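You operate a simulated robot arm through the tools that you are given. There is no shell and no other tool. Be economical: measure what you need, move in short steps, check, and stop when the job is done.

The job below is to be done with a simulated robot arm. You get a single attempt, and the scene is never put back.

Task
Pump 2 shots of dish soap into the small steel bowl and stand the blue brush in it.
Fine: bowl back in its place first.

Only the result counts: the job must be done as asked and must still hold three seconds after the hand-in. Knocking over, shifting, dropping, spilling or breaking anything else fails it.

Robot
A 7-joint arm with a two-finger parallel gripper, fixed in place. Base frame: the origin is at the foot of the arm, x ahead of it, y to its left, z up; the work surface is at about z = 0. Lengths are in mm, angles in degrees, forces in N, time in s.
With the tool pointing down near the work surface it reaches from about 220 to 580 mm from the base axis. Its first joint turns from -66.0 to 66.0 degrees. Payload 2.5 kg.
The TCP is the grasp point between the finger pads, 23 mm short of the fingertips. In the tool frame z runs along the fingers and y along their closing line. The gripper opens to 94 mm. The fingers are 38 mm wide and 10 mm thick; the gripper's body (54 by 96 mm) begins 39 mm behind the TCP.
Orientation is that of the tool frame in the base frame, as a unit quaternion [x, y, z, w]. With the fingers straight down and closing along the base's y, the tool's x points along the base's -x, its y along +y and its z along -z.

Tools
- The arm moves only by the tool apply_moves. Its argument "deltas" is a list of rows, each an object (a shift or turn left out is 0, a gripper value left out holds the last) with "linear": the shift along the tool's x, y, z in units of 25 mm (1.0 is 25 mm), a list of three; "turn": the turn, a rotation vector about the tool's x, y, z in units of 5 degrees (1.0 is 5 degrees), a list of three; "claw": the finger opening in mm, from 0 to 94. In form: [{"linear": [tx, ty, tz], "turn": [ax, ay, az], "claw": claw}, ...]. A call has 1 to 10 rows; each row shifts and turns the commanded pose from where the row before left it, along the tool's axes as they then stand. A call with a number of a shift or a turn outside -1 to 1 is refused whole. A row lasts 0.2 s, in which the tool goes at most 50 mm and 8.6 degrees; a call with a longer step from one row to the next is refused whole, and so is a gripper value outside its range. A pose out of reach is approached as far as the arm can. The call stops where the force on the tool passes 40 N (or 10 N more than at its start, if that is more) or the arm is blocked; 0.2 s more then pass. Each finger travels about 108 mm/s and halts on what it meets, pressing with about 26 N; the grip force reading is that of the motor and also rises with nothing between the fingers. The clock runs only during rows and for 0.2 s after the last one: add rows that do not move to give the fingers time. The reply holds the time, the measured pose of the TCP, the force on the tool along the base axes, the opening and the grip force, in the units named above and with some noise, with the torque about the TCP (base axes, N m) and any sound that the robot's microphone picked up.
- Cameras (640 x 400 px; columns grow to the right, rows downward): "scene" is fixed at [120.4, -405.3, 557.1]; the picture's right is [0.84, -0.55, 0.00], its down [-0.25, -0.38, -0.89] and it looks along [0.49, 0.74, -0.46] (base axes); focal length 241 px, centre (320, 200). "wrist" rides on the gripper at [86, 16, -74] in the tool frame; the picture's right is [-0.18, 0.98, 0.00], its down [-0.58, -0.11, -0.81] and it looks along [-0.79, -0.15, 0.59] (tool axes); focal length 243 px, centre (320, 200). There is no depth. A picture from a camera that has moved, and an enlarged one, comes with that camera's place and axes in the base frame and with its lens.
- get_image(camera): a new picture of that camera. No time passes.
- inspect(camera, box): a new picture of the part [left, top, right, bottom] of that camera's present view, enlarged. No time passes.
- close_job(): hands the job in; it is judged then, once.

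Work in short steps. Places have to be worked out from the pictures, the camera data and where the tool is seen: move nearer, look again, correct. Check each grasp and each placing, and mend what went wrong. You have 120 turns and 64 pictures in all, those below and enlarged ones among them. Open the gripper and draw the arm clear of the work before you hand the job in, unless the task says otherwise; then end with one line.

The tools are called after "Call:" by a JSON object that holds its "op" and its "data". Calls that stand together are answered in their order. apply_moves: Moves the arm, as the interface text tells. Its arguments: {"type":"object","properties":{"deltas":{"type":"array","items":{"type":"object","properties":{"linear":{"type":"array","items":{"type":"number"}},"turn":{"type":"array","items":{"type":"number"}},"claw":{"type":"number"}}}}},"required":["deltas"]} The other tools are called the same way: get_image (camera) takes a picture; inspect (camera, box) takes an enlarged picture of a part of a camera's view; close_job () hands the job in.

At the start:

```text
time_s: 0.0
tool_pos: [352.7, -123.1, 478.8]
orientation: [0.0, 1.0, 0.0, 0.0]
wrist_force: [-0.3, 0.2, 1.0]
torque: [-0.04, -0.01, -0.01]
finger_gap: 94.1
grip_force: 0.0
```

scene: 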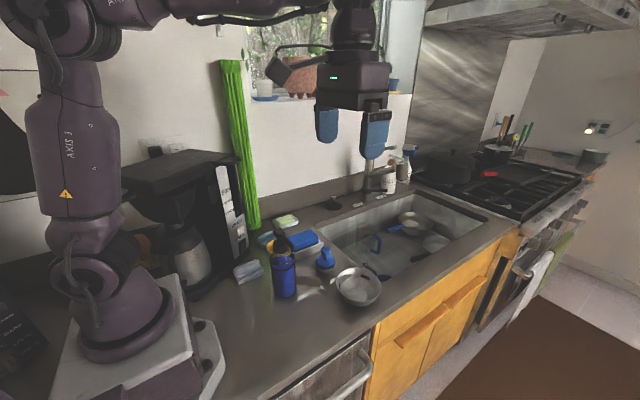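
wrist: 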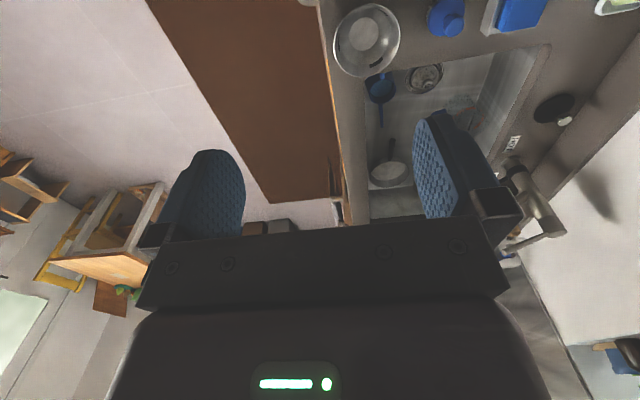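

I'll enlarge the work area to see the bowl, the soap bottle, the brush and anything that marks the bowl's place.

Call:
{"op": "inspect", "data": {"camera": "scene", "box": [220, 190, 420, 315]}}

Call:
{"op": "inspect", "data": {"camera": "wrist", "box": [320, 0, 640, 200]}}

Call:
{"op": "inspect", "data": {"camera": "scene", "box": [320, 130, 520, 255]}}

```text
3.20 times, centred on (320, 252) of scene
camera zoom: at [120.4, -405.3, 557.1], right [0.84, -0.55, 0.0], down [-0.25, -0.38, -0.89], along [0.49, 0.74, -0.46], focal length 771 px, centre (320, 32)
```

zoom: 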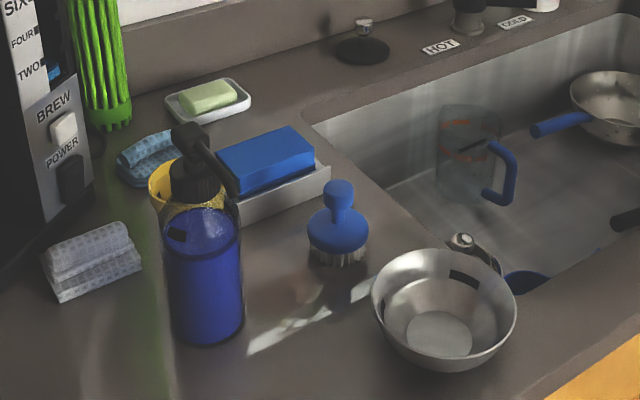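

```text
2.00 times, centred on (480, 100) of wrist
camera zoom: at [268.1, -105.8, 554.5], right [0.18, 0.98, 0.0], down [0.58, -0.11, 0.81], along [0.79, -0.15, -0.59], focal length 485 px, centre (0, 400)
```

zoom: 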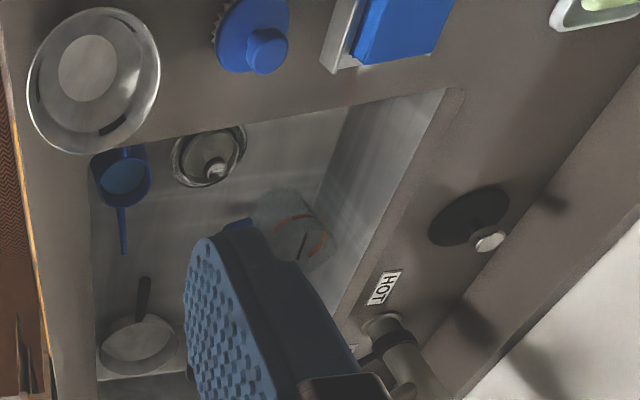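

```text
3.20 times, centred on (420, 192) of scene
camera zoom: at [120.4, -405.3, 557.1], right [0.84, -0.55, 0.0], down [-0.25, -0.38, -0.89], along [0.49, 0.74, -0.46], focal length 771 px, centre (0, 224)
```

zoom: 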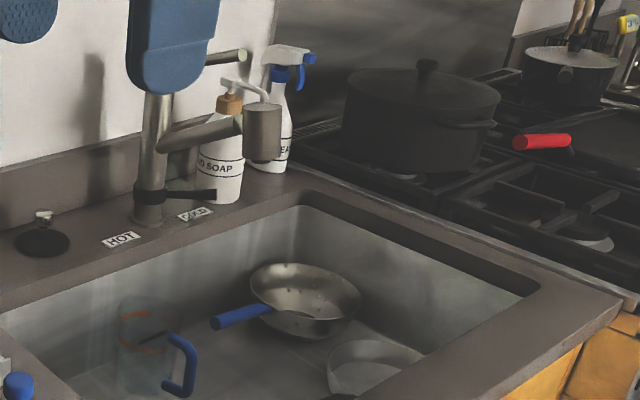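

The blue pump bottle (the dish soap) stands near (312, 68) with its spout toward -y. The bowl is near (470, -63) and the brush near (461, 82). I read the task as: bring the bowl to the spout, give two shots, put the bowl back where it stood, then add the brush. Next I move nearer to view the bottle.

Call:
{"op": "apply_moves", "data": {"deltas": [{"linear": [0.365, 0.515, 0.895]}, {"linear": [0.365, 0.515, 0.895]}, {"linear": [0.365, 0.515, 0.895]}, {"linear": [0.365, 0.515, 0.895]}, {"linear": [0.365, 0.515, 0.895]}, {"linear": [0.365, 0.515, 0.895]}, {"linear": [0.365, 0.515, 0.895]}, {"linear": [0.365, 0.515, 0.895]}]}}

Call:
{"op": "get_image", "data": {"camera": "wrist"}}

Call:
{"op": "inspect", "data": {"camera": "scene", "box": [240, 200, 400, 300]}}

```text
time_s: 1.8
tool_pos: [280.9, -19.5, 300.6]
orientation: [0.0, 1.0, 0.0, 0.0]
wrist_force: [0.4, 0.2, 0.0]
torque: [0.01, 0.0, -0.02]
finger_gap: 94.2
grip_force: 0.2
```

```text
58 pictures are left
camera wrist: at [196.2, -3.5, 375.2], right [0.18, 0.98, 0.0], down [0.58, -0.11, 0.81], along [0.79, -0.15, -0.59], focal length 243 px, centre (320, 200)
```

wrist: 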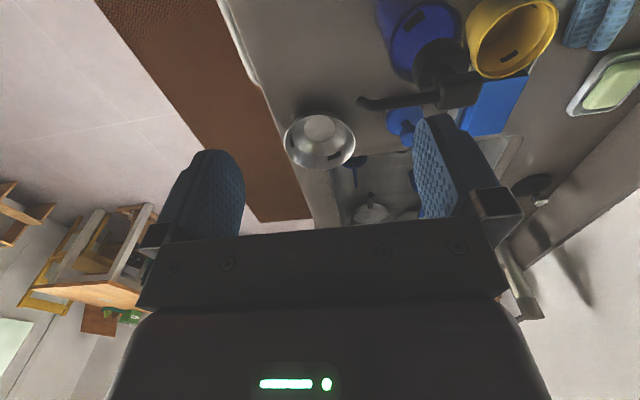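

```text
4.00 times, centred on (320, 250) of scene
camera zoom: at [120.4, -405.3, 557.1], right [0.84, -0.55, 0.0], down [-0.25, -0.38, -0.89], along [0.49, 0.74, -0.46], focal length 964 px, centre (320, 0)
```

zoom: 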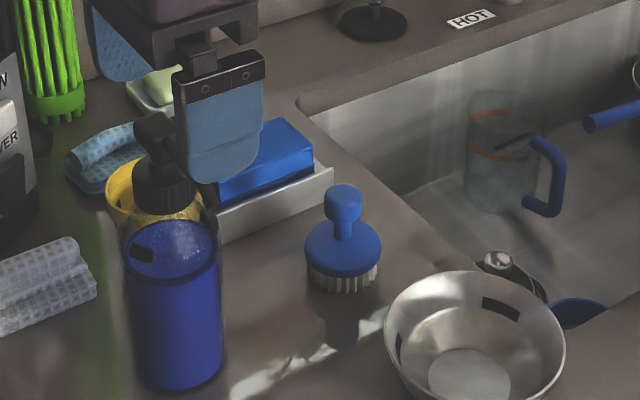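

The wrist camera now has the bottle, its spout and a yellow cup in view. I enlarge that part to locate the pump head and spout tip.

Call:
{"op": "inspect", "data": {"camera": "wrist", "box": [330, 0, 570, 150]}}

```text
2.67 times, centred on (450, 75) of wrist
camera zoom: at [196.2, -3.5, 375.2], right [0.18, 0.98, 0.0], down [0.58, -0.11, 0.81], along [0.79, -0.15, -0.59], focal length 647 px, centre (-27, 533)
```

zoom: 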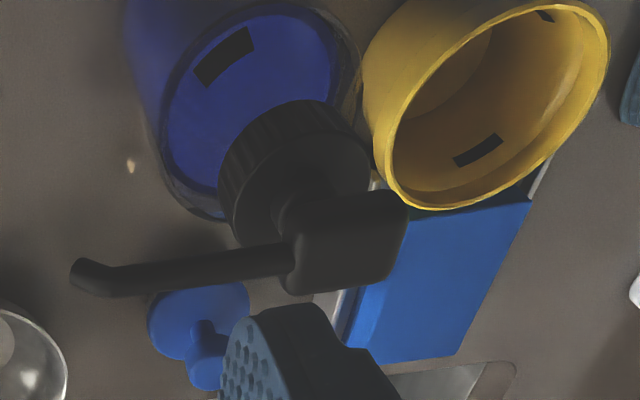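

The pump head is at about (310, 79, 205), with the spout tip near (314, 9). The gap beside the bottle allows the bowl centred at about (313, -28). I now move above the bowl's -y rim to measure it close up.

Call:
{"op": "apply_moves", "data": {"deltas": [{"linear": [-0.716, -0.422, 0.6]}, {"linear": [-0.716, -0.422, 0.6]}, {"linear": [-0.716, -0.422, 0.6]}, {"linear": [-0.716, -0.422, 0.6]}, {"linear": [-0.716, -0.422, 0.6]}, {"linear": [-0.716, -0.422, 0.6]}, {"linear": [-0.716, -0.422, 0.6]}, {"linear": [-0.716, -0.422, 0.6]}, {"linear": [-0.716, -0.422, 0.6]}, {"linear": [-0.716, -0.422, 0.6]}]}}

Call:
{"op": "get_image", "data": {"camera": "wrist"}}

Call:
{"op": "inspect", "data": {"camera": "scene", "box": [300, 230, 420, 305]}}

```text
time_s: 4.0
tool_pos: [459.4, -125.6, 149.9]
orientation: [0.001, 1.0, 0.0, 0.0]
wrist_force: [-0.2, 1.2, 0.6]
torque: [-0.01, 0.01, 0.0]
finger_gap: 93.9
grip_force: 0.0
```

```text
55 pictures are left
camera wrist: at [374.1, -108.7, 225.2], right [0.18, 0.98, 0.0], down [0.58, -0.11, 0.81], along [0.79, -0.15, -0.59], focal length 243 px, centre (320, 200)
```

wrist: 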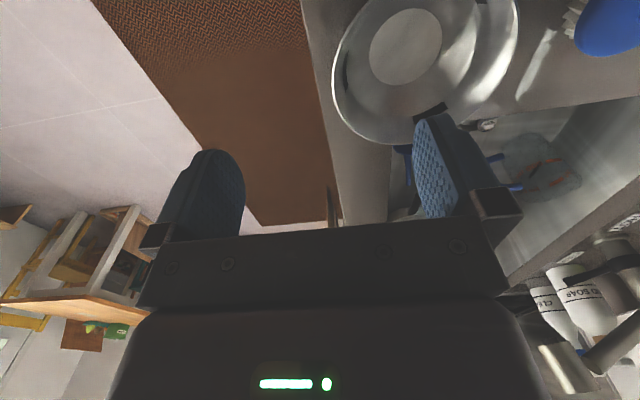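

```text
5.33 times, centred on (360, 268) of scene
camera zoom: at [120.4, -405.3, 557.1], right [0.84, -0.55, 0.0], down [-0.25, -0.38, -0.89], along [0.49, 0.74, -0.46], focal length 1285 px, centre (107, -160)
```

zoom: 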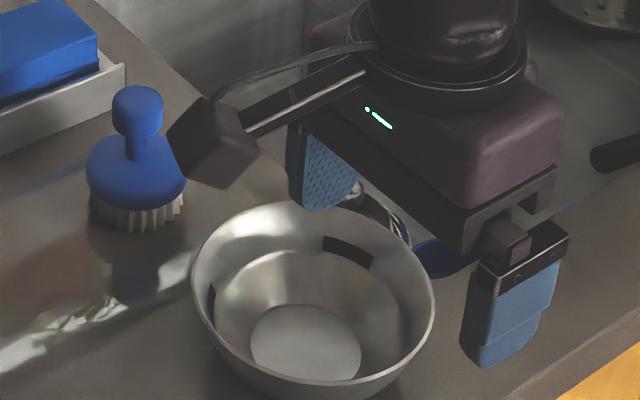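

The bowl's centre is at about (476, -58), with rim radius about 63 and rim height about 42. I'll pinch the -y rim wall with the fingers tilted 30° along it. This move goes to the pre-grasp pose with the gap at 40 mm.

Call:
{"op": "apply_moves", "data": {"deltas": [{"linear": [-0.22, -0.352, 0.68], "claw": 40}, {"linear": [-0.22, -0.352, 0.68]}, {"linear": [-0.22, -0.352, 0.68]}, {"turn": [-1, 0, 0]}, {"turn": [-1, 0, 0]}, {"turn": [-1, 0, 0]}, {"turn": [-1, 0, 0]}, {"turn": [-1, 0, 0]}, {"turn": [-1, 0, 0]}]}}

Call:
{"op": "get_image", "data": {"camera": "wrist"}}

Call:
{"op": "inspect", "data": {"camera": "scene", "box": [300, 230, 420, 305]}}

```text
time_s: 6.0
tool_pos: [475.9, -151.6, 99.4]
orientation: [0.0, 0.966, 0.26, 0.0]
wrist_force: [-0.1, -0.5, 0.4]
torque: [-0.01, 0.03, 0.01]
finger_gap: 40.0
grip_force: 0.2
```

```text
53 pictures are left
camera wrist: at [390.6, -174.2, 172.5], right [0.18, 0.85, 0.49], down [0.58, -0.5, 0.64], along [0.79, 0.17, -0.59], focal length 243 px, centre (320, 200)
```

wrist: 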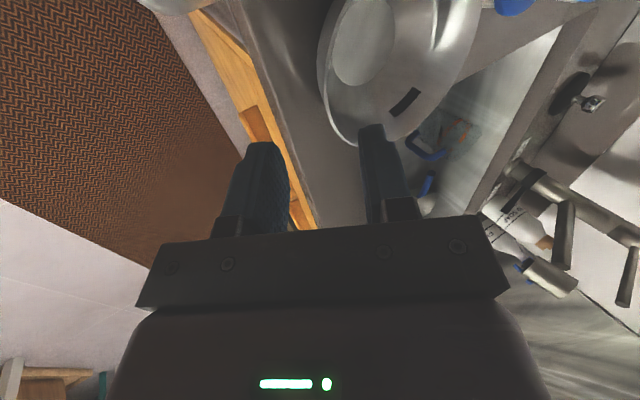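

```text
5.33 times, centred on (360, 268) of scene
camera zoom: at [120.4, -405.3, 557.1], right [0.84, -0.55, 0.0], down [-0.25, -0.38, -0.89], along [0.49, 0.74, -0.46], focal length 1285 px, centre (107, -160)
```

zoom: 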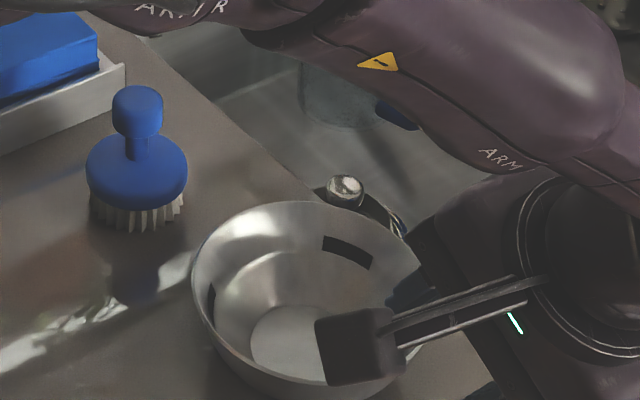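

The pose is as planned and the line into the rim looks right. I advance 45 mm along the fingers and look again.

Call:
{"op": "apply_moves", "data": {"deltas": [{"linear": [0, 0, 0.6]}, {"linear": [0, 0, 0.6]}, {"linear": [0, 0, 0.6]}]}}

Call:
{"op": "inspect", "data": {"camera": "wrist", "box": [200, 0, 520, 200]}}

```text
time_s: 6.8
tool_pos: [475.6, -128.4, 58.8]
orientation: [0.0, 0.966, 0.258, 0.0]
wrist_force: [0.4, 0.2, -0.1]
torque: [-0.03, 0.01, -0.02]
finger_gap: 40.0
grip_force: 0.1
```

```text
2.00 times, centred on (360, 100) of wrist
camera zoom: at [390.8, -151.7, 133.1], right [0.18, 0.85, 0.49], down [0.58, -0.5, 0.64], along [0.79, 0.17, -0.59], focal length 485 px, centre (240, 400)
```

zoom: 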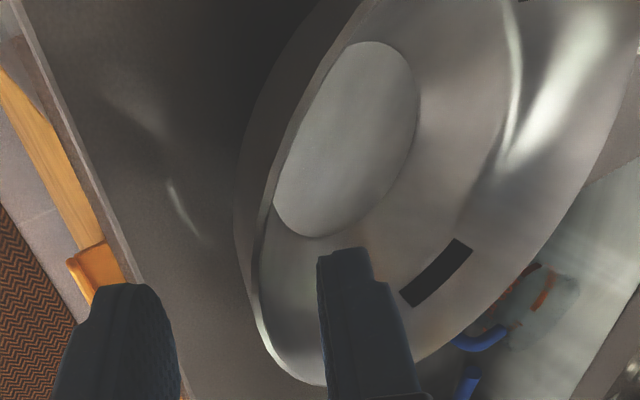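

The rim lies between the fingers. I advance 17 mm more, keeping the outer fingertip off the counter, and close.

Call:
{"op": "apply_moves", "data": {"deltas": [{"linear": [0, 0, 0.34]}, {"linear": [0, 0, 0.34]}, {"claw": 20}, {"claw": 0}, {"claw": 0}, {"claw": 0}]}}

Call:
{"op": "inspect", "data": {"camera": "wrist", "box": [200, 0, 520, 200]}}

```text
time_s: 8.2
tool_pos: [477.1, -118.8, 45.4]
orientation: [0.0, 0.966, 0.26, 0.002]
wrist_force: [-0.8, 10.1, 22.7]
torque: [1.16, -0.15, 0.07]
finger_gap: 11.9
grip_force: 25.7
```

```text
2.00 times, centred on (360, 100) of wrist
camera zoom: at [391.8, -141.8, 119.9], right [0.18, 0.85, 0.49], down [0.58, -0.5, 0.64], along [0.79, 0.17, -0.58], focal length 485 px, centre (240, 400)
```

zoom: 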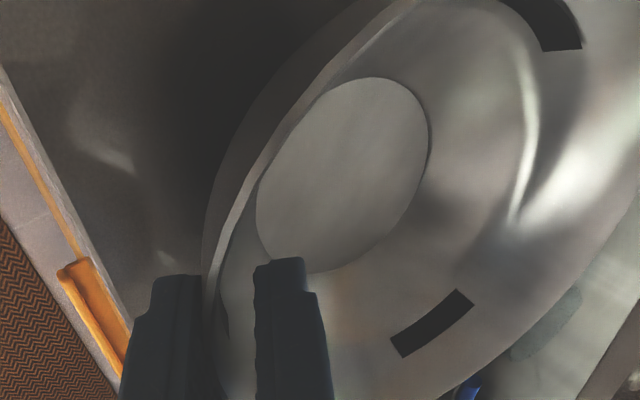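

The fingers halted at 11.9 mm on the rim wall with full grip force. I lift gently by about 15 mm and check.

Call:
{"op": "apply_moves", "data": {"deltas": [{"linear": [0, 0.1, -0.173]}, {"linear": [0, 0.1, -0.173]}, {"linear": [0, 0.1, -0.173]}]}}

Call:
{"op": "get_image", "data": {"camera": "scene"}}

Call:
{"op": "get_image", "data": {"camera": "wrist"}}

```text
time_s: 9.0
tool_pos: [474.0, -118.9, 59.1]
orientation: [0.0, 0.966, 0.257, -0.001]
wrist_force: [0.1, 0.8, -0.9]
torque: [-0.03, -0.03, 0.01]
finger_gap: 7.9
grip_force: 26.3
```

```text
49 pictures are left
```

scene: 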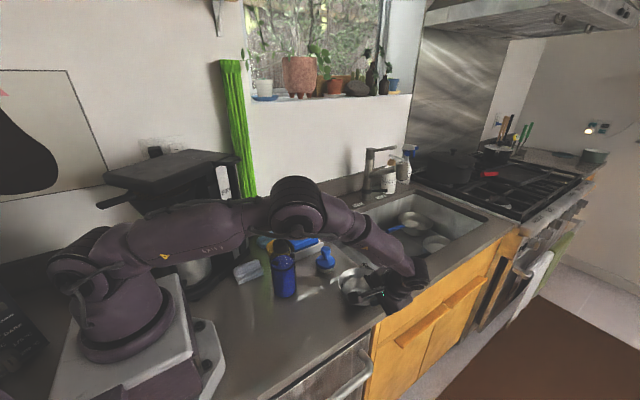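

```text
48 pictures are left
camera wrist: at [390.4, -142.7, 133.7], right [0.19, 0.85, 0.49], down [0.58, -0.5, 0.64], along [0.79, 0.17, -0.59], focal length 243 px, centre (320, 200)
```

wrist: 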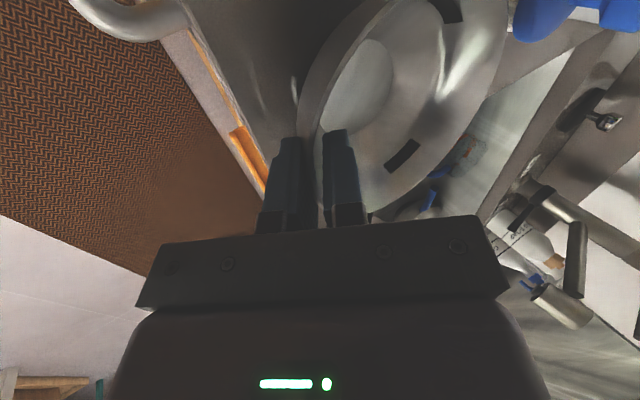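

The opening fell to 7.9 mm, so I need to see whether the bowl came up or slipped.

Call:
{"op": "inspect", "data": {"camera": "scene", "box": [300, 230, 420, 305]}}

Call:
{"op": "inspect", "data": {"camera": "wrist", "box": [240, 0, 560, 200]}}

```text
5.33 times, centred on (360, 268) of scene
camera zoom: at [120.4, -405.3, 557.1], right [0.84, -0.55, 0.0], down [-0.25, -0.38, -0.89], along [0.49, 0.74, -0.46], focal length 1285 px, centre (107, -160)
```

zoom: 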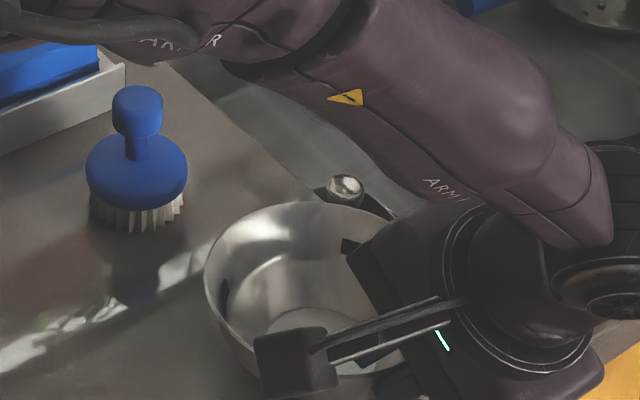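

```text
2.00 times, centred on (400, 100) of wrist
camera zoom: at [390.4, -142.7, 133.7], right [0.19, 0.85, 0.49], down [0.58, -0.5, 0.64], along [0.79, 0.17, -0.59], focal length 485 px, centre (160, 400)
```

zoom: 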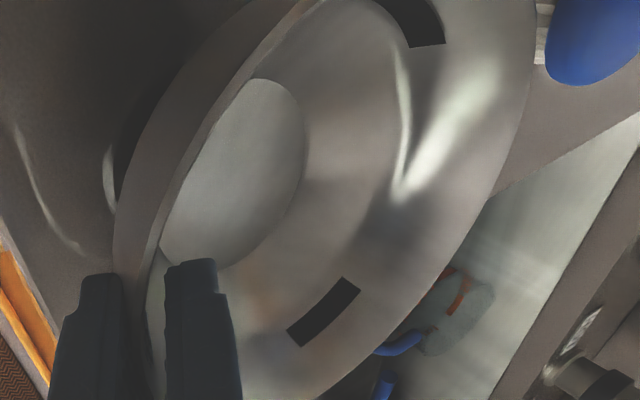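

The bowl's picture shifted only slightly, so it's unclear whether it lifted. I raise another 25 mm to tell.

Call:
{"op": "apply_moves", "data": {"deltas": [{"linear": [0, 0.125, -0.2165]}, {"linear": [0, 0.125, -0.2165]}, {"linear": [0, 0.125, -0.2165]}, {"linear": [0, 0.125, -0.2165]}]}}

Call:
{"op": "inspect", "data": {"camera": "scene", "box": [300, 230, 420, 305]}}

Call:
{"op": "inspect", "data": {"camera": "wrist", "box": [240, 0, 560, 200]}}

```text
time_s: 10.0
tool_pos: [475.0, -119.4, 86.3]
orientation: [0.0, 0.966, 0.259, 0.0]
wrist_force: [0.1, -0.8, -1.7]
torque: [-0.05, -0.03, 0.0]
finger_gap: 6.4
grip_force: 25.8
```

```text
5.33 times, centred on (360, 268) of scene
camera zoom: at [120.4, -405.3, 557.1], right [0.84, -0.55, 0.0], down [-0.25, -0.38, -0.89], along [0.49, 0.74, -0.46], focal length 1285 px, centre (107, -160)
```

zoom: 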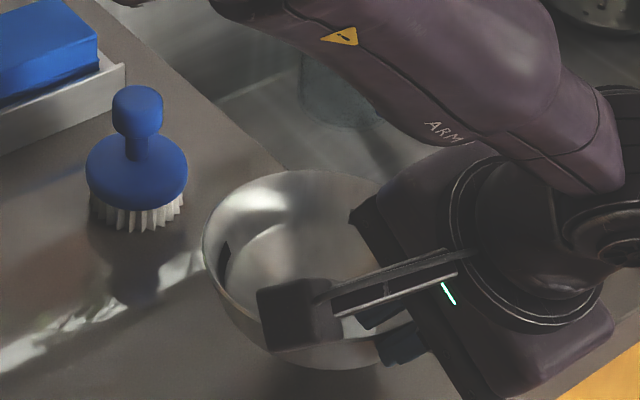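

```text
2.00 times, centred on (400, 100) of wrist
camera zoom: at [390.3, -142.3, 159.6], right [0.18, 0.85, 0.49], down [0.58, -0.5, 0.64], along [0.79, 0.17, -0.59], focal length 485 px, centre (160, 400)
```

zoom: 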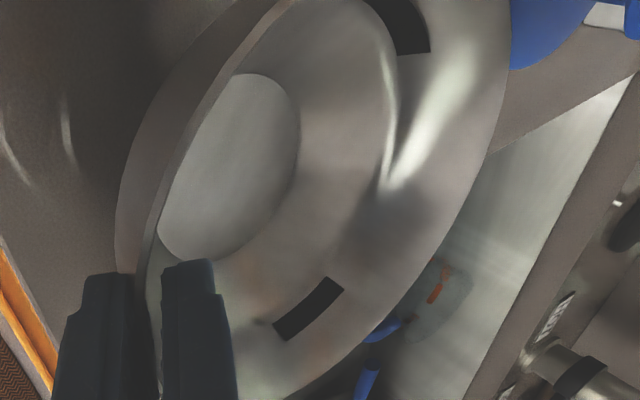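

The bowl is off the counter. I hold still a moment to see if the grip creeps.

Call:
{"op": "apply_moves", "data": {"deltas": [{}, {}, {}, {}, {}]}}

Call:
{"op": "inspect", "data": {"camera": "wrist", "box": [240, 0, 560, 200]}}

```text
time_s: 11.2
tool_pos: [475.5, -119.6, 85.6]
orientation: [0.0, 0.966, 0.259, 0.0]
wrist_force: [0.1, -0.7, -1.1]
torque: [-0.06, -0.04, -0.02]
finger_gap: 6.2
grip_force: 25.8
```

```text
2.00 times, centred on (400, 100) of wrist
camera zoom: at [390.5, -142.3, 159.5], right [0.18, 0.85, 0.49], down [0.58, -0.5, 0.64], along [0.79, 0.17, -0.59], focal length 485 px, centre (160, 400)
```

zoom: 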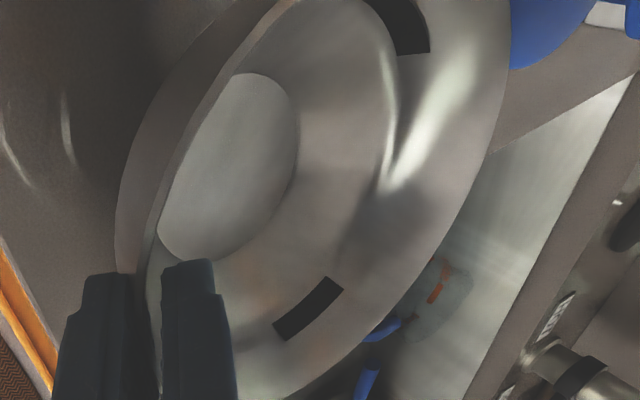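

The grip is stable at 6.2 mm. I carry the bowl low across the counter toward the spot under the spout.

Call:
{"op": "apply_moves", "data": {"deltas": [{"linear": [0.648, 0.137, 0.079]}, {"linear": [0.648, 0.137, 0.079]}, {"linear": [0.648, 0.137, 0.079]}, {"linear": [0.648, 0.137, 0.079]}, {"linear": [0.648, 0.137, 0.079]}, {"linear": [0.648, 0.137, 0.079]}, {"linear": [0.648, 0.137, 0.079]}, {"linear": [0.648, 0.137, 0.079]}, {"linear": [0.648, 0.137, 0.079]}, {"linear": [0.648, 0.137, 0.079]}]}}

Call:
{"op": "inspect", "data": {"camera": "scene", "box": [220, 215, 380, 315]}}

Call:
{"op": "get_image", "data": {"camera": "wrist"}}

```text
time_s: 13.4
tool_pos: [315.3, -77.8, 83.2]
orientation: [0.0, 0.966, 0.259, -0.001]
wrist_force: [0.6, 0.2, -0.8]
torque: [-0.08, 0.01, -0.03]
finger_gap: 6.3
grip_force: 26.0
```

```text
4.00 times, centred on (300, 265) of scene
camera zoom: at [120.5, -405.3, 557.1], right [0.84, -0.55, 0.0], down [-0.25, -0.38, -0.89], along [0.49, 0.74, -0.46], focal length 964 px, centre (400, -60)
```

zoom: 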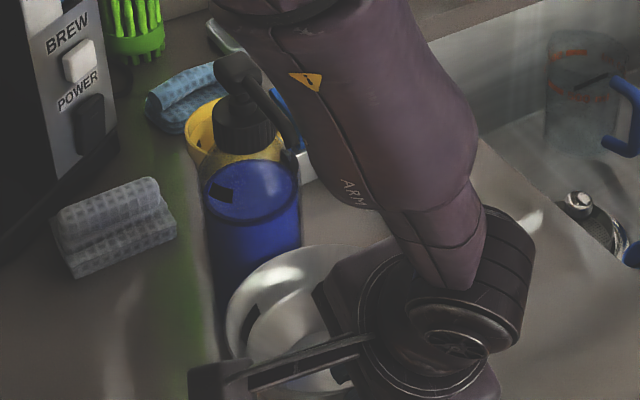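

```text
41 pictures are left
camera wrist: at [229.2, -101.3, 157.8], right [0.18, 0.85, 0.49], down [0.58, -0.5, 0.64], along [0.79, 0.17, -0.59], focal length 243 px, centre (320, 200)
```

wrist: 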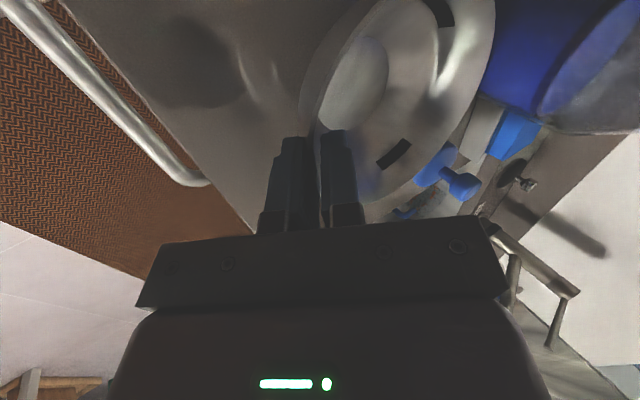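

The bowl hangs near (317, -25). I shift it 8 mm away from the bottle for clearance and lower it 18 mm.

Call:
{"op": "apply_moves", "data": {"deltas": [{"linear": [0.03, -0.16, 0.116]}, {"linear": [0.03, -0.16, 0.116]}, {"linear": [0.03, -0.16, 0.116]}, {"linear": [0.03, -0.16, 0.116]}]}}

Call:
{"op": "inspect", "data": {"camera": "scene", "box": [220, 215, 380, 315]}}

```text
time_s: 14.4
tool_pos: [308.7, -86.9, 66.7]
orientation: [-0.001, 0.966, 0.259, 0.0]
wrist_force: [0.6, 0.0, -1.1]
torque: [-0.07, -0.01, 0.01]
finger_gap: 6.3
grip_force: 25.9
```

```text
4.00 times, centred on (300, 265) of scene
camera zoom: at [120.4, -405.3, 557.1], right [0.84, -0.55, 0.0], down [-0.25, -0.38, -0.89], along [0.49, 0.74, -0.46], focal length 964 px, centre (400, -60)
```

zoom: 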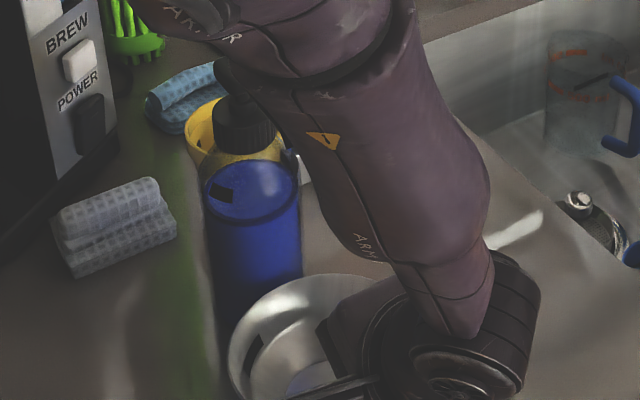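

It's clear of the bottle with no contact yet. I lower in small steps until touchdown.

Call:
{"op": "apply_moves", "data": {"deltas": [{"linear": [0, -0.05, 0.0866]}, {"linear": [0, -0.05, 0.0866]}, {}]}}

Call:
{"op": "apply_moves", "data": {"deltas": [{"linear": [0, -0.04, 0.0693]}, {}]}}

Call:
{"op": "apply_moves", "data": {"deltas": [{"linear": [0, -0.04, 0.0693]}, {}]}}

```text
time_s: 15.2
tool_pos: [310.8, -87.9, 61.3]
orientation: [0.001, 0.966, 0.258, 0.0]
wrist_force: [-0.3, 0.2, -0.9]
torque: [-0.05, 0.01, 0.01]
finger_gap: 6.3
grip_force: 26.3
```

```text
time_s: 15.8
tool_pos: [311.1, -88.1, 58.9]
orientation: [0.0, 0.966, 0.26, 0.001]
wrist_force: [0.3, -2.2, 3.9]
torque: [0.25, -0.04, -0.06]
finger_gap: 6.2
grip_force: 25.5
```

```text
time_s: 16.4
tool_pos: [311.9, -87.7, 57.1]
orientation: [-0.001, 0.966, 0.259, 0.001]
wrist_force: [0.6, -4.7, 8.6]
torque: [0.53, -0.1, -0.08]
finger_gap: 6.5
grip_force: 25.9
```

The bowl has touched down at TCP z of about 58. I open and back out along the fingers.

Call:
{"op": "apply_moves", "data": {"deltas": [{"claw": 20}, {"claw": 36}, {}, {"linear": [0, 0, -0.5]}, {"linear": [0, 0, -1]}, {"linear": [0, 0, -1]}, {"linear": [0, 0, -1]}]}}

Call:
{"op": "get_image", "data": {"camera": "wrist"}}

Call:
{"op": "inspect", "data": {"camera": "scene", "box": [220, 215, 380, 315]}}

```text
time_s: 18.0
tool_pos: [309.7, -132.7, 133.6]
orientation: [0.0, 0.966, 0.258, 0.0]
wrist_force: [-0.3, -0.2, -0.6]
torque: [-0.01, -0.01, 0.03]
finger_gap: 35.9
grip_force: 0.2
```

```text
39 pictures are left
camera wrist: at [224.8, -155.1, 207.4], right [0.18, 0.85, 0.49], down [0.58, -0.5, 0.64], along [0.79, 0.17, -0.59], focal length 243 px, centre (320, 200)
```

wrist: 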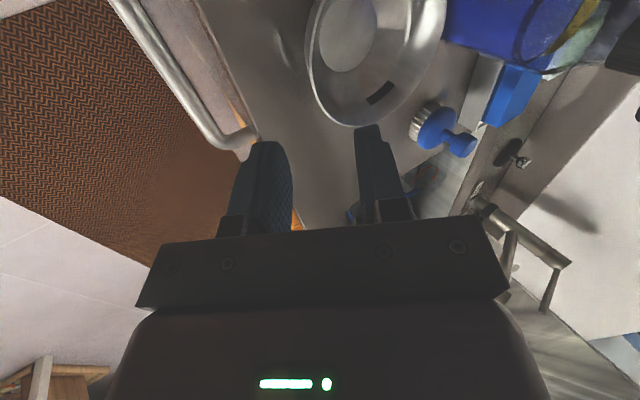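

```text
4.00 times, centred on (300, 265) of scene
camera zoom: at [120.4, -405.3, 557.1], right [0.84, -0.55, 0.0], down [-0.25, -0.38, -0.89], along [0.49, 0.74, -0.46], focal length 964 px, centre (400, -60)
```

zoom: 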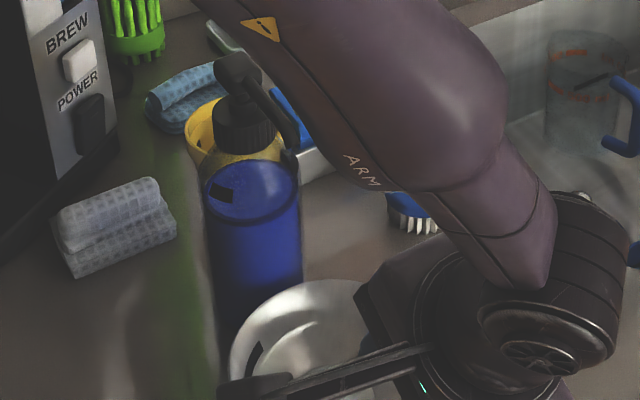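

The bowl is standing free. I raise the arm straight up, then level the tool and close the fingers for pumping.

Call:
{"op": "apply_moves", "data": {"deltas": [{"linear": [0, 0.474, -0.821]}, {"linear": [0, 0.474, -0.821]}, {"linear": [0, 0.474, -0.821]}, {"linear": [0, 0.474, -0.821]}, {"linear": [0, 0.474, -0.821]}, {"linear": [0, 0.474, -0.821]}, {"linear": [0, 0.474, -0.821]}]}}

Call:
{"op": "apply_moves", "data": {"deltas": [{"turn": [1, 0, 0], "claw": 0}, {"turn": [1, 0, 0]}, {"turn": [1, 0, 0]}, {"turn": [1, 0, 0]}, {"turn": [1, 0, 0]}, {"turn": [1, 0, 0]}]}}

Call:
{"op": "get_image", "data": {"camera": "wrist"}}

Call:
{"op": "inspect", "data": {"camera": "scene", "box": [220, 215, 380, 315]}}

```text
time_s: 19.6
tool_pos: [310.4, -133.4, 298.7]
orientation: [0.0, 0.966, 0.259, 0.0]
wrist_force: [0.7, -0.9, 1.0]
torque: [0.01, 0.04, 0.02]
finger_gap: 36.2
grip_force: 0.0
```

```text
time_s: 21.0
tool_pos: [311.6, -131.9, 299.3]
orientation: [0.0, 1.0, -0.001, -0.001]
wrist_force: [-0.6, -0.3, -0.4]
torque: [0.01, -0.01, 0.03]
finger_gap: 0.0
grip_force: 25.7
```

```text
37 pictures are left
camera wrist: at [225.7, -115.5, 374.8], right [0.18, 0.98, 0.0], down [0.58, -0.11, 0.81], along [0.79, -0.15, -0.59], focal length 243 px, centre (320, 200)
```

wrist: 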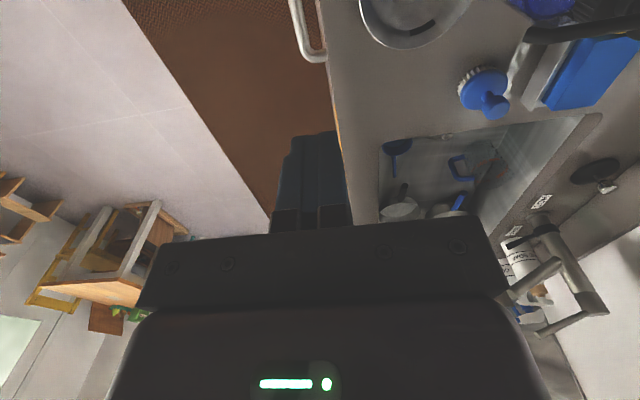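

```text
4.00 times, centred on (300, 265) of scene
camera zoom: at [120.4, -405.3, 557.1], right [0.84, -0.55, 0.0], down [-0.25, -0.38, -0.89], along [0.49, 0.74, -0.46], focal length 964 px, centre (400, -60)
```

zoom: 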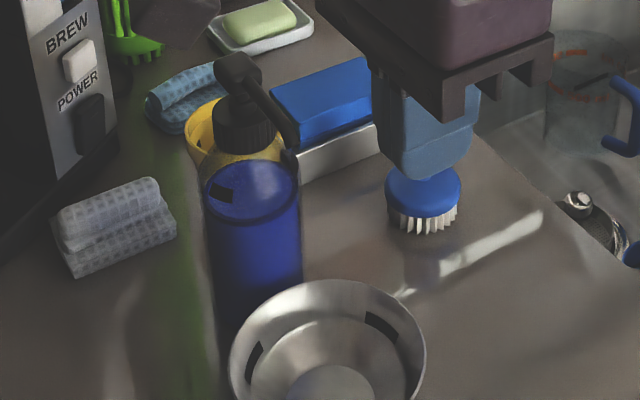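

The bowl is at about (314, -31), with the spout tip about 40 mm inside its rim. I move the closed fingers above the pump head at (312, 78).

Call:
{"op": "apply_moves", "data": {"deltas": [{"linear": [0, 0.933, 0]}, {"linear": [0, 0.933, 0]}, {"linear": [0, 0.933, 0]}, {"linear": [0, 0.933, 0]}, {"linear": [0, 0.933, 0]}, {"linear": [0, 0.933, 0]}, {"linear": [0, 0.933, 0]}, {"linear": [0, 0.933, 0]}, {"linear": [0, 0.933, 0.6]}, {"linear": [0, 0, 0.8]}]}}

Call:
{"op": "inspect", "data": {"camera": "scene", "box": [220, 175, 380, 275]}}

Call:
{"op": "inspect", "data": {"camera": "wrist", "box": [160, 0, 480, 200]}}

```text
time_s: 23.2
tool_pos: [311.5, 79.0, 263.3]
orientation: [0.0, 1.0, 0.0, 0.001]
wrist_force: [0.1, -0.3, -0.2]
torque: [0.01, -0.02, 0.03]
finger_gap: 0.1
grip_force: 26.2
```

```text
4.00 times, centred on (300, 225) of scene
camera zoom: at [120.4, -405.3, 557.1], right [0.84, -0.55, 0.0], down [-0.25, -0.38, -0.89], along [0.49, 0.74, -0.46], focal length 964 px, centre (400, 100)
```

zoom: 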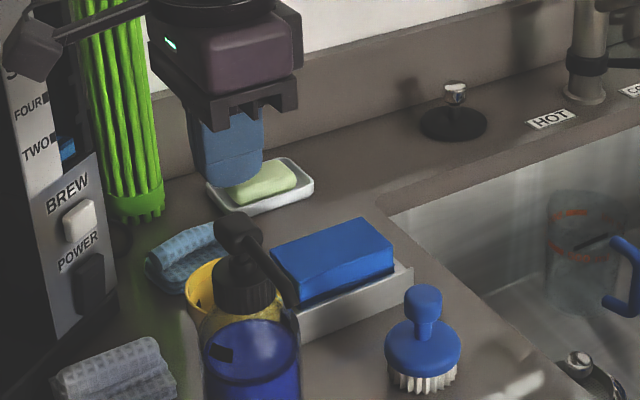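

```text
2.00 times, centred on (320, 100) of wrist
camera zoom: at [225.5, 95.4, 339.1], right [0.18, 0.98, 0.0], down [0.58, -0.11, 0.81], along [0.79, -0.15, -0.59], focal length 485 px, centre (320, 400)
```

zoom: 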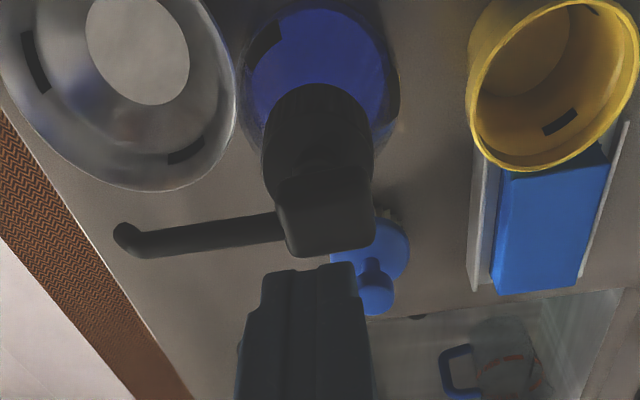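

The pump head sits directly below the fingers, with its top at z of about 200 and my tips at 240. I descend nearly to contact, then continue in small steps while watching force and sound.

Call:
{"op": "apply_moves", "data": {"deltas": [{"linear": [-0.04, 0.02, 0.48]}, {"linear": [-0.04, 0, 0.48]}, {"linear": [0, 0, 0.4]}, {}]}}

Call:
{"op": "inspect", "data": {"camera": "scene", "box": [240, 190, 320, 240]}}

```text
time_s: 24.2
tool_pos: [312.3, 78.2, 229.5]
orientation: [0.0, 1.0, 0.0, 0.0]
wrist_force: [0.8, 0.1, -0.3]
torque: [-0.02, 0.0, 0.02]
finger_gap: 0.0
grip_force: 26.2
```

```text
8.00 times, centred on (280, 215) of scene
camera zoom: at [120.4, -405.3, 557.1], right [0.84, -0.55, 0.0], down [-0.25, -0.38, -0.89], along [0.49, 0.74, -0.46], focal length 1928 px, centre (640, 80)
```

zoom: 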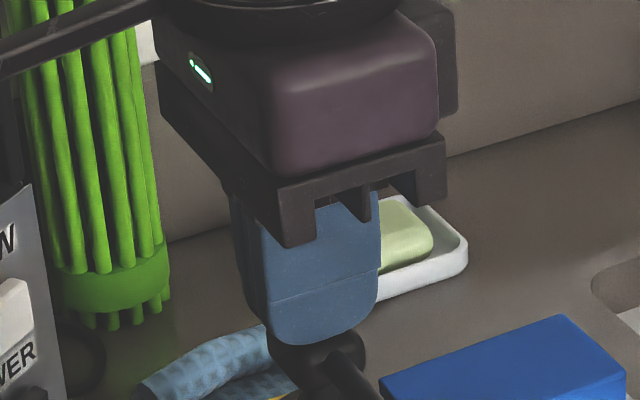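

The fingertips are a few millimetres above the head. I press down in small steps.

Call:
{"op": "apply_moves", "data": {"deltas": [{"linear": [0, 0, 0.12]}, {"linear": [0, 0, 0.12]}, {"linear": [0, 0, 0.12]}]}}

```text
time_s: 25.0
tool_pos: [313.4, 78.5, 220.0]
orientation: [0.0, 1.0, 0.0, -0.001]
wrist_force: [0.1, 1.5, 5.1]
torque: [0.04, 0.05, -0.02]
finger_gap: 0.0
grip_force: 26.2
```

Light contact (5 N) at TCP z of about 220. I keep pressing in small steps.

Call:
{"op": "apply_moves", "data": {"deltas": [{"linear": [0, 0, 0.12]}, {"linear": [0, 0, 0.12]}]}}

Call:
{"op": "apply_moves", "data": {"deltas": [{"linear": [0, 0, 0.12]}, {"linear": [0, 0, 0.12]}]}}

Call:
{"op": "inspect", "data": {"camera": "scene", "box": [240, 200, 340, 310]}}

```text
time_s: 25.6
tool_pos: [313.1, 77.4, 216.4]
orientation: [0.0, 1.0, 0.001, 0.001]
wrist_force: [-0.5, 0.0, 11.7]
torque: [-0.02, 0.03, -0.05]
finger_gap: 0.0
grip_force: 26.2
```

```text
time_s: 26.2
tool_pos: [313.3, 77.7, 209.8]
orientation: [0.0, 1.0, 0.0, 0.002]
wrist_force: [-2.5, 2.1, 36.7]
torque: [0.04, 0.21, -0.03]
finger_gap: 0.0
grip_force: 26.5
```

```text
3.64 times, centred on (290, 255) of scene
camera zoom: at [120.3, -405.3, 557.1], right [0.84, -0.55, 0.0], down [-0.25, -0.38, -0.89], along [0.49, 0.74, -0.46], focal length 876 px, centre (429, 0)
```

zoom: 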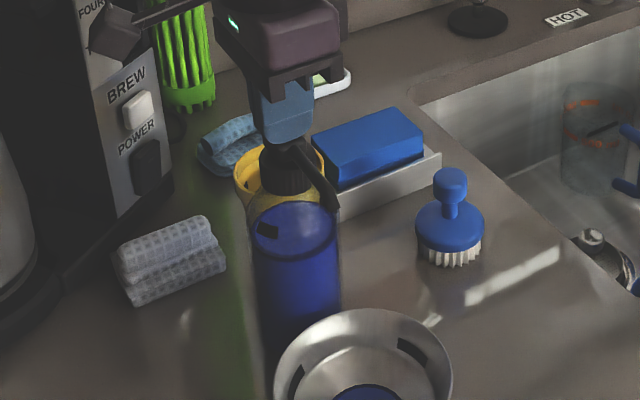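

The 36 N reading marks the end of a roughly 11 mm stroke, and blue soap has pooled in the bowl: shot one. I release fully by raising 20 mm and waiting for the pump to return, then check.

Call:
{"op": "apply_moves", "data": {"deltas": [{"linear": [0, 0, -0.3]}, {"linear": [0, 0, -0.5]}, {}, {}, {}]}}

Call:
{"op": "inspect", "data": {"camera": "scene", "box": [240, 190, 360, 320]}}

```text
time_s: 27.4
tool_pos: [313.4, 77.6, 230.5]
orientation: [0.0, 1.0, 0.0, 0.0]
wrist_force: [0.6, -0.1, 0.1]
torque: [0.04, -0.03, 0.0]
finger_gap: 0.2
grip_force: 26.2
```

```text
3.08 times, centred on (300, 255) of scene
camera zoom: at [120.4, -405.3, 557.1], right [0.84, -0.55, 0.0], down [-0.25, -0.38, -0.89], along [0.49, 0.74, -0.46], focal length 742 px, centre (382, 31)
```

zoom: 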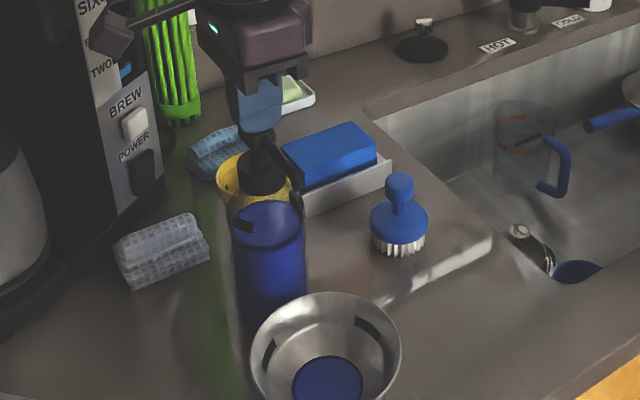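

The bowl holds one shot and the bottle is undisturbed. Second press: the same stroke back down.

Call:
{"op": "apply_moves", "data": {"deltas": [{"linear": [0, 0, 0.115]}, {"linear": [0, 0, 0.115]}, {"linear": [0, 0, 0.115]}, {"linear": [0, 0, 0.115]}, {"linear": [0, 0, 0.115]}, {"linear": [0, 0, 0.115]}, {"linear": [0, 0, 0.11]}]}}

Call:
{"op": "inspect", "data": {"camera": "scene", "box": [240, 190, 360, 320]}}

```text
time_s: 29.0
tool_pos: [313.8, 79.3, 210.3]
orientation: [0.0, 1.0, 0.0, 0.002]
wrist_force: [-3.2, -1.5, 37.4]
torque: [0.0, 0.24, 0.0]
finger_gap: 0.0
grip_force: 26.5
```

```text
3.08 times, centred on (300, 255) of scene
camera zoom: at [120.3, -405.3, 557.1], right [0.84, -0.55, 0.0], down [-0.25, -0.38, -0.89], along [0.49, 0.74, -0.46], focal length 742 px, centre (382, 31)
```

zoom: 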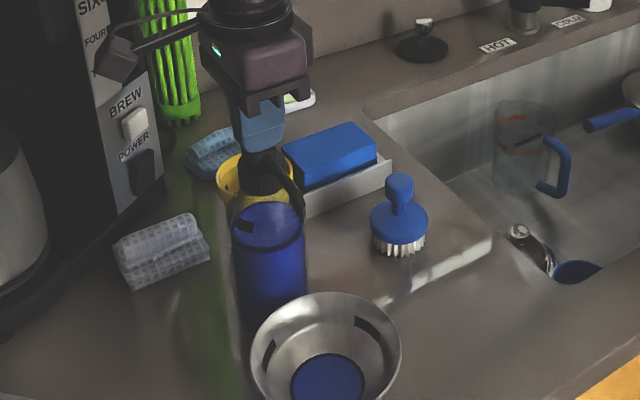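

Second shot is in, since the pool has grown. I release the pump and return to the bowl by the reverse path, opening to 36 mm.

Call:
{"op": "apply_moves", "data": {"deltas": [{"linear": [0, 0, -0.4]}, {"linear": [0, 0, -0.8]}, {"linear": [0, 0, -0.8]}, {"linear": [0, 0, -0.8]}, {"linear": [0, 0, -0.8]}]}}

Call:
{"op": "apply_moves", "data": {"deltas": [{"linear": [0, -0.935, 0]}, {"linear": [0, -0.935, 0]}, {"linear": [0, -0.935, 0]}, {"linear": [0, -0.935, 0]}, {"linear": [0, -0.935, 0]}, {"linear": [0, -0.935, 0]}, {"linear": [0, -0.935, 0]}, {"linear": [0, -0.935, 0]}, {"linear": [0, -0.935, 0], "claw": 36}]}}

Call:
{"op": "apply_moves", "data": {"deltas": [{"turn": [-1, 0, 0]}, {"turn": [-1, 0, 0]}, {"turn": [-1, 0, 0]}, {"turn": [-1, 0, 0]}, {"turn": [-1, 0, 0]}, {"turn": [-1, 0, 0]}, {}]}}

Call:
{"op": "inspect", "data": {"camera": "scene", "box": [220, 215, 380, 315]}}

```text
time_s: 30.2
tool_pos: [313.8, 77.8, 298.1]
orientation: [0.001, 1.0, 0.0, -0.001]
wrist_force: [-0.2, -0.1, -0.4]
torque: [0.0, -0.01, 0.0]
finger_gap: 0.0
grip_force: 25.9
```

```text
time_s: 32.2
tool_pos: [312.2, -132.0, 297.1]
orientation: [-0.001, 1.0, 0.001, 0.0]
wrist_force: [0.4, -0.3, 0.1]
torque: [0.0, -0.01, 0.01]
finger_gap: 36.0
grip_force: 0.0
```

```text
time_s: 33.8
tool_pos: [314.8, -133.1, 299.5]
orientation: [0.0, 0.966, 0.26, 0.001]
wrist_force: [-0.7, 1.3, -0.1]
torque: [0.01, -0.01, 0.02]
finger_gap: 36.0
grip_force: 0.0
```

```text
4.00 times, centred on (300, 265) of scene
camera zoom: at [120.4, -405.3, 557.1], right [0.84, -0.55, 0.0], down [-0.25, -0.38, -0.89], along [0.49, 0.74, -0.46], focal length 964 px, centre (400, -60)
```

zoom: 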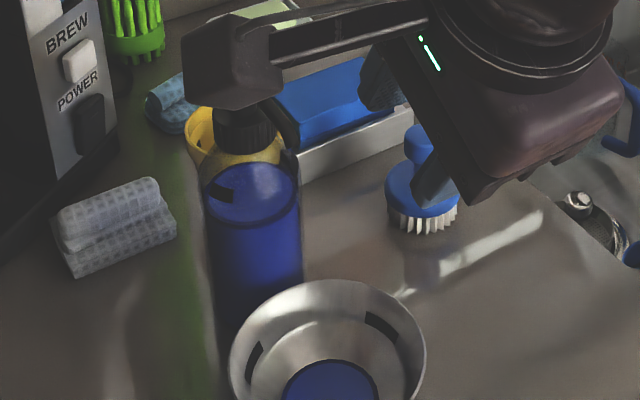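

The bowl hasn't moved. I descend to the pre-grasp point and slide in along the wall.

Call:
{"op": "apply_moves", "data": {"deltas": [{"linear": [0.02, -0.474, 0.821]}, {"linear": [0.02, -0.474, 0.821]}, {"linear": [0.02, -0.474, 0.821]}, {"linear": [0, -0.474, 0.821]}, {"linear": [0, -0.474, 0.821]}, {"linear": [0, -0.474, 0.821]}, {"linear": [0, -0.474, 0.821]}, {"linear": [0, 0, 1]}, {"linear": [0, 0, 1]}, {"linear": [0, 0, 0.5]}]}}

Call:
{"op": "inspect", "data": {"camera": "wrist", "box": [200, 0, 520, 200]}}

```text
time_s: 36.0
tool_pos: [312.2, -101.9, 77.4]
orientation: [0.0, 0.966, 0.259, -0.001]
wrist_force: [-0.6, -0.4, 0.6]
torque: [0.01, -0.01, 0.01]
finger_gap: 35.8
grip_force: 0.0
```

```text
2.00 times, centred on (360, 100) of wrist
camera zoom: at [226.7, -124.5, 151.8], right [0.18, 0.85, 0.49], down [0.58, -0.5, 0.64], along [0.79, 0.17, -0.59], focal length 485 px, centre (240, 400)
```

zoom: 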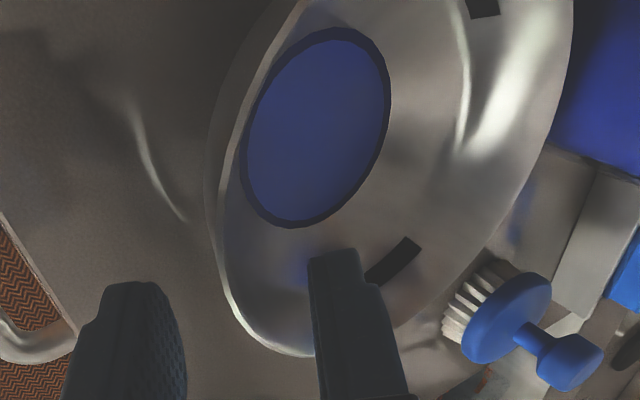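

The rim lies between the fingers again. I advance 25 mm to the pose that held before and close.

Call:
{"op": "apply_moves", "data": {"deltas": [{"linear": [0, 0, 0.5]}, {"linear": [0, 0.02, 0.5]}, {"claw": 20}, {"claw": 0}, {"claw": 0}, {"claw": 0}]}}

Call:
{"op": "apply_moves", "data": {"deltas": [{"linear": [0, 0.08, -0.1386]}, {"linear": [0, 0.08, -0.1386]}, {"linear": [0, 0.08, -0.1386]}, {}]}}

Call:
{"op": "inspect", "data": {"camera": "wrist", "box": [200, 0, 520, 200]}}

Call:
{"op": "inspect", "data": {"camera": "scene", "box": [220, 215, 380, 315]}}

```text
time_s: 37.4
tool_pos: [312.1, -87.7, 57.6]
orientation: [0.0, 0.966, 0.259, 0.0]
wrist_force: [-1.4, 0.1, 4.5]
torque: [0.46, 0.03, 0.13]
finger_gap: 5.9
grip_force: 25.8
```

```text
time_s: 38.4
tool_pos: [311.2, -87.7, 70.2]
orientation: [0.0, 0.966, 0.259, 0.0]
wrist_force: [-0.2, -0.6, -1.3]
torque: [-0.06, -0.01, -0.02]
finger_gap: 5.7
grip_force: 25.5
```

```text
2.00 times, centred on (360, 100) of wrist
camera zoom: at [225.9, -111.5, 143.2], right [0.18, 0.85, 0.49], down [0.58, -0.5, 0.64], along [0.79, 0.17, -0.59], focal length 485 px, centre (240, 400)
```

zoom: 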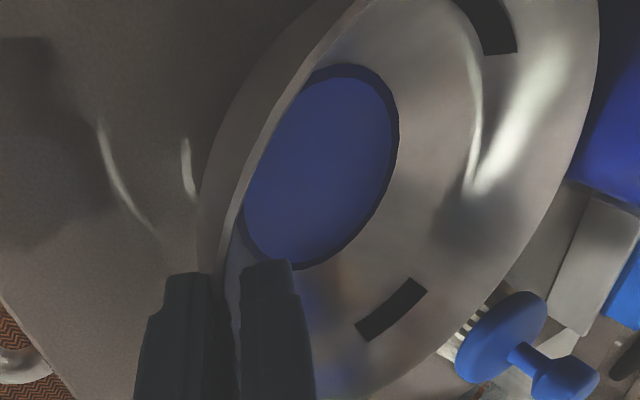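

```text
4.00 times, centred on (300, 265) of scene
camera zoom: at [120.4, -405.3, 557.1], right [0.84, -0.55, 0.0], down [-0.25, -0.38, -0.89], along [0.49, 0.74, -0.46], focal length 964 px, centre (400, -60)
```

zoom: 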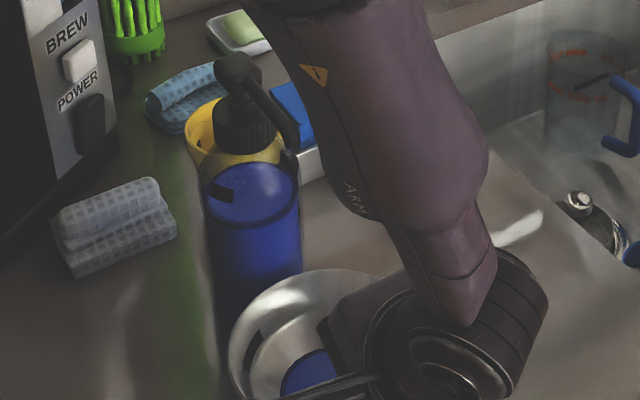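

The bowl lifts level and steady. I carry it back slowly toward its first place, with the TCP going to (474, -115).

Call:
{"op": "apply_moves", "data": {"deltas": [{"linear": [-0.2, -0.0676, -0.039]}, {"linear": [-0.4, -0.0676, -0.039]}, {"linear": [-0.5, -0.0676, -0.039]}, {"linear": [-0.5, -0.0676, -0.039]}, {"linear": [-0.5, -0.0676, -0.039]}, {"linear": [-0.5, -0.0676, -0.039]}, {"linear": [-0.5, -0.0676, -0.039]}]}}

Call:
{"op": "apply_moves", "data": {"deltas": [{"linear": [-0.5, -0.0676, -0.039]}, {"linear": [-0.5, -0.0676, -0.039]}, {"linear": [-0.5, -0.0676, -0.039]}, {"linear": [-0.5, -0.0676, -0.039]}, {"linear": [-0.5, -0.0676, -0.039]}, {"linear": [-0.5, -0.0676, -0.039]}, {"linear": [-0.4, -0.0676, -0.039]}, {}]}}

Call:
{"op": "inspect", "data": {"camera": "scene", "box": [300, 230, 420, 305]}}

Call:
{"op": "inspect", "data": {"camera": "wrist", "box": [200, 0, 520, 200]}}

```text
time_s: 40.0
tool_pos: [389.3, -101.4, 68.8]
orientation: [-0.001, 0.966, 0.258, 0.001]
wrist_force: [0.4, 0.1, -2.0]
torque: [-0.09, -0.02, 0.03]
finger_gap: 5.9
grip_force: 26.2
```

```text
time_s: 41.8
tool_pos: [473.4, -116.4, 69.5]
orientation: [0.0, 0.966, 0.258, 0.001]
wrist_force: [-0.5, -0.1, -1.2]
torque: [-0.08, 0.0, 0.0]
finger_gap: 5.5
grip_force: 25.4
```

```text
5.33 times, centred on (360, 268) of scene
camera zoom: at [120.5, -405.3, 557.1], right [0.84, -0.55, 0.0], down [-0.25, -0.38, -0.89], along [0.49, 0.74, -0.46], focal length 1285 px, centre (107, -160)
```

zoom: 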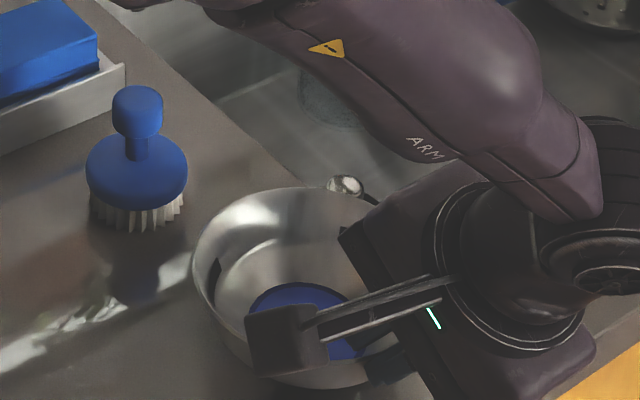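

```text
2.00 times, centred on (360, 100) of wrist
camera zoom: at [388.5, -138.4, 143.4], right [0.18, 0.85, 0.49], down [0.58, -0.5, 0.64], along [0.79, 0.17, -0.59], focal length 485 px, centre (240, 400)
```

zoom: 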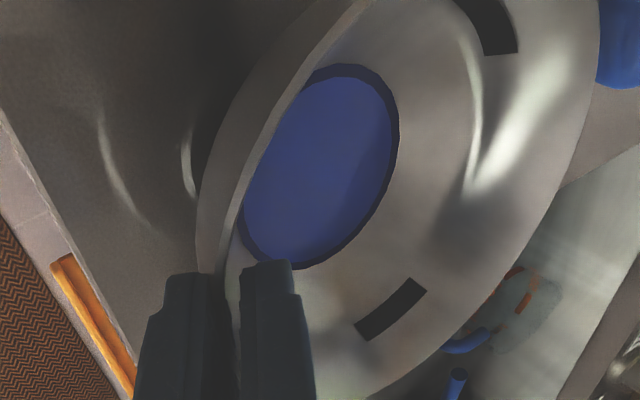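

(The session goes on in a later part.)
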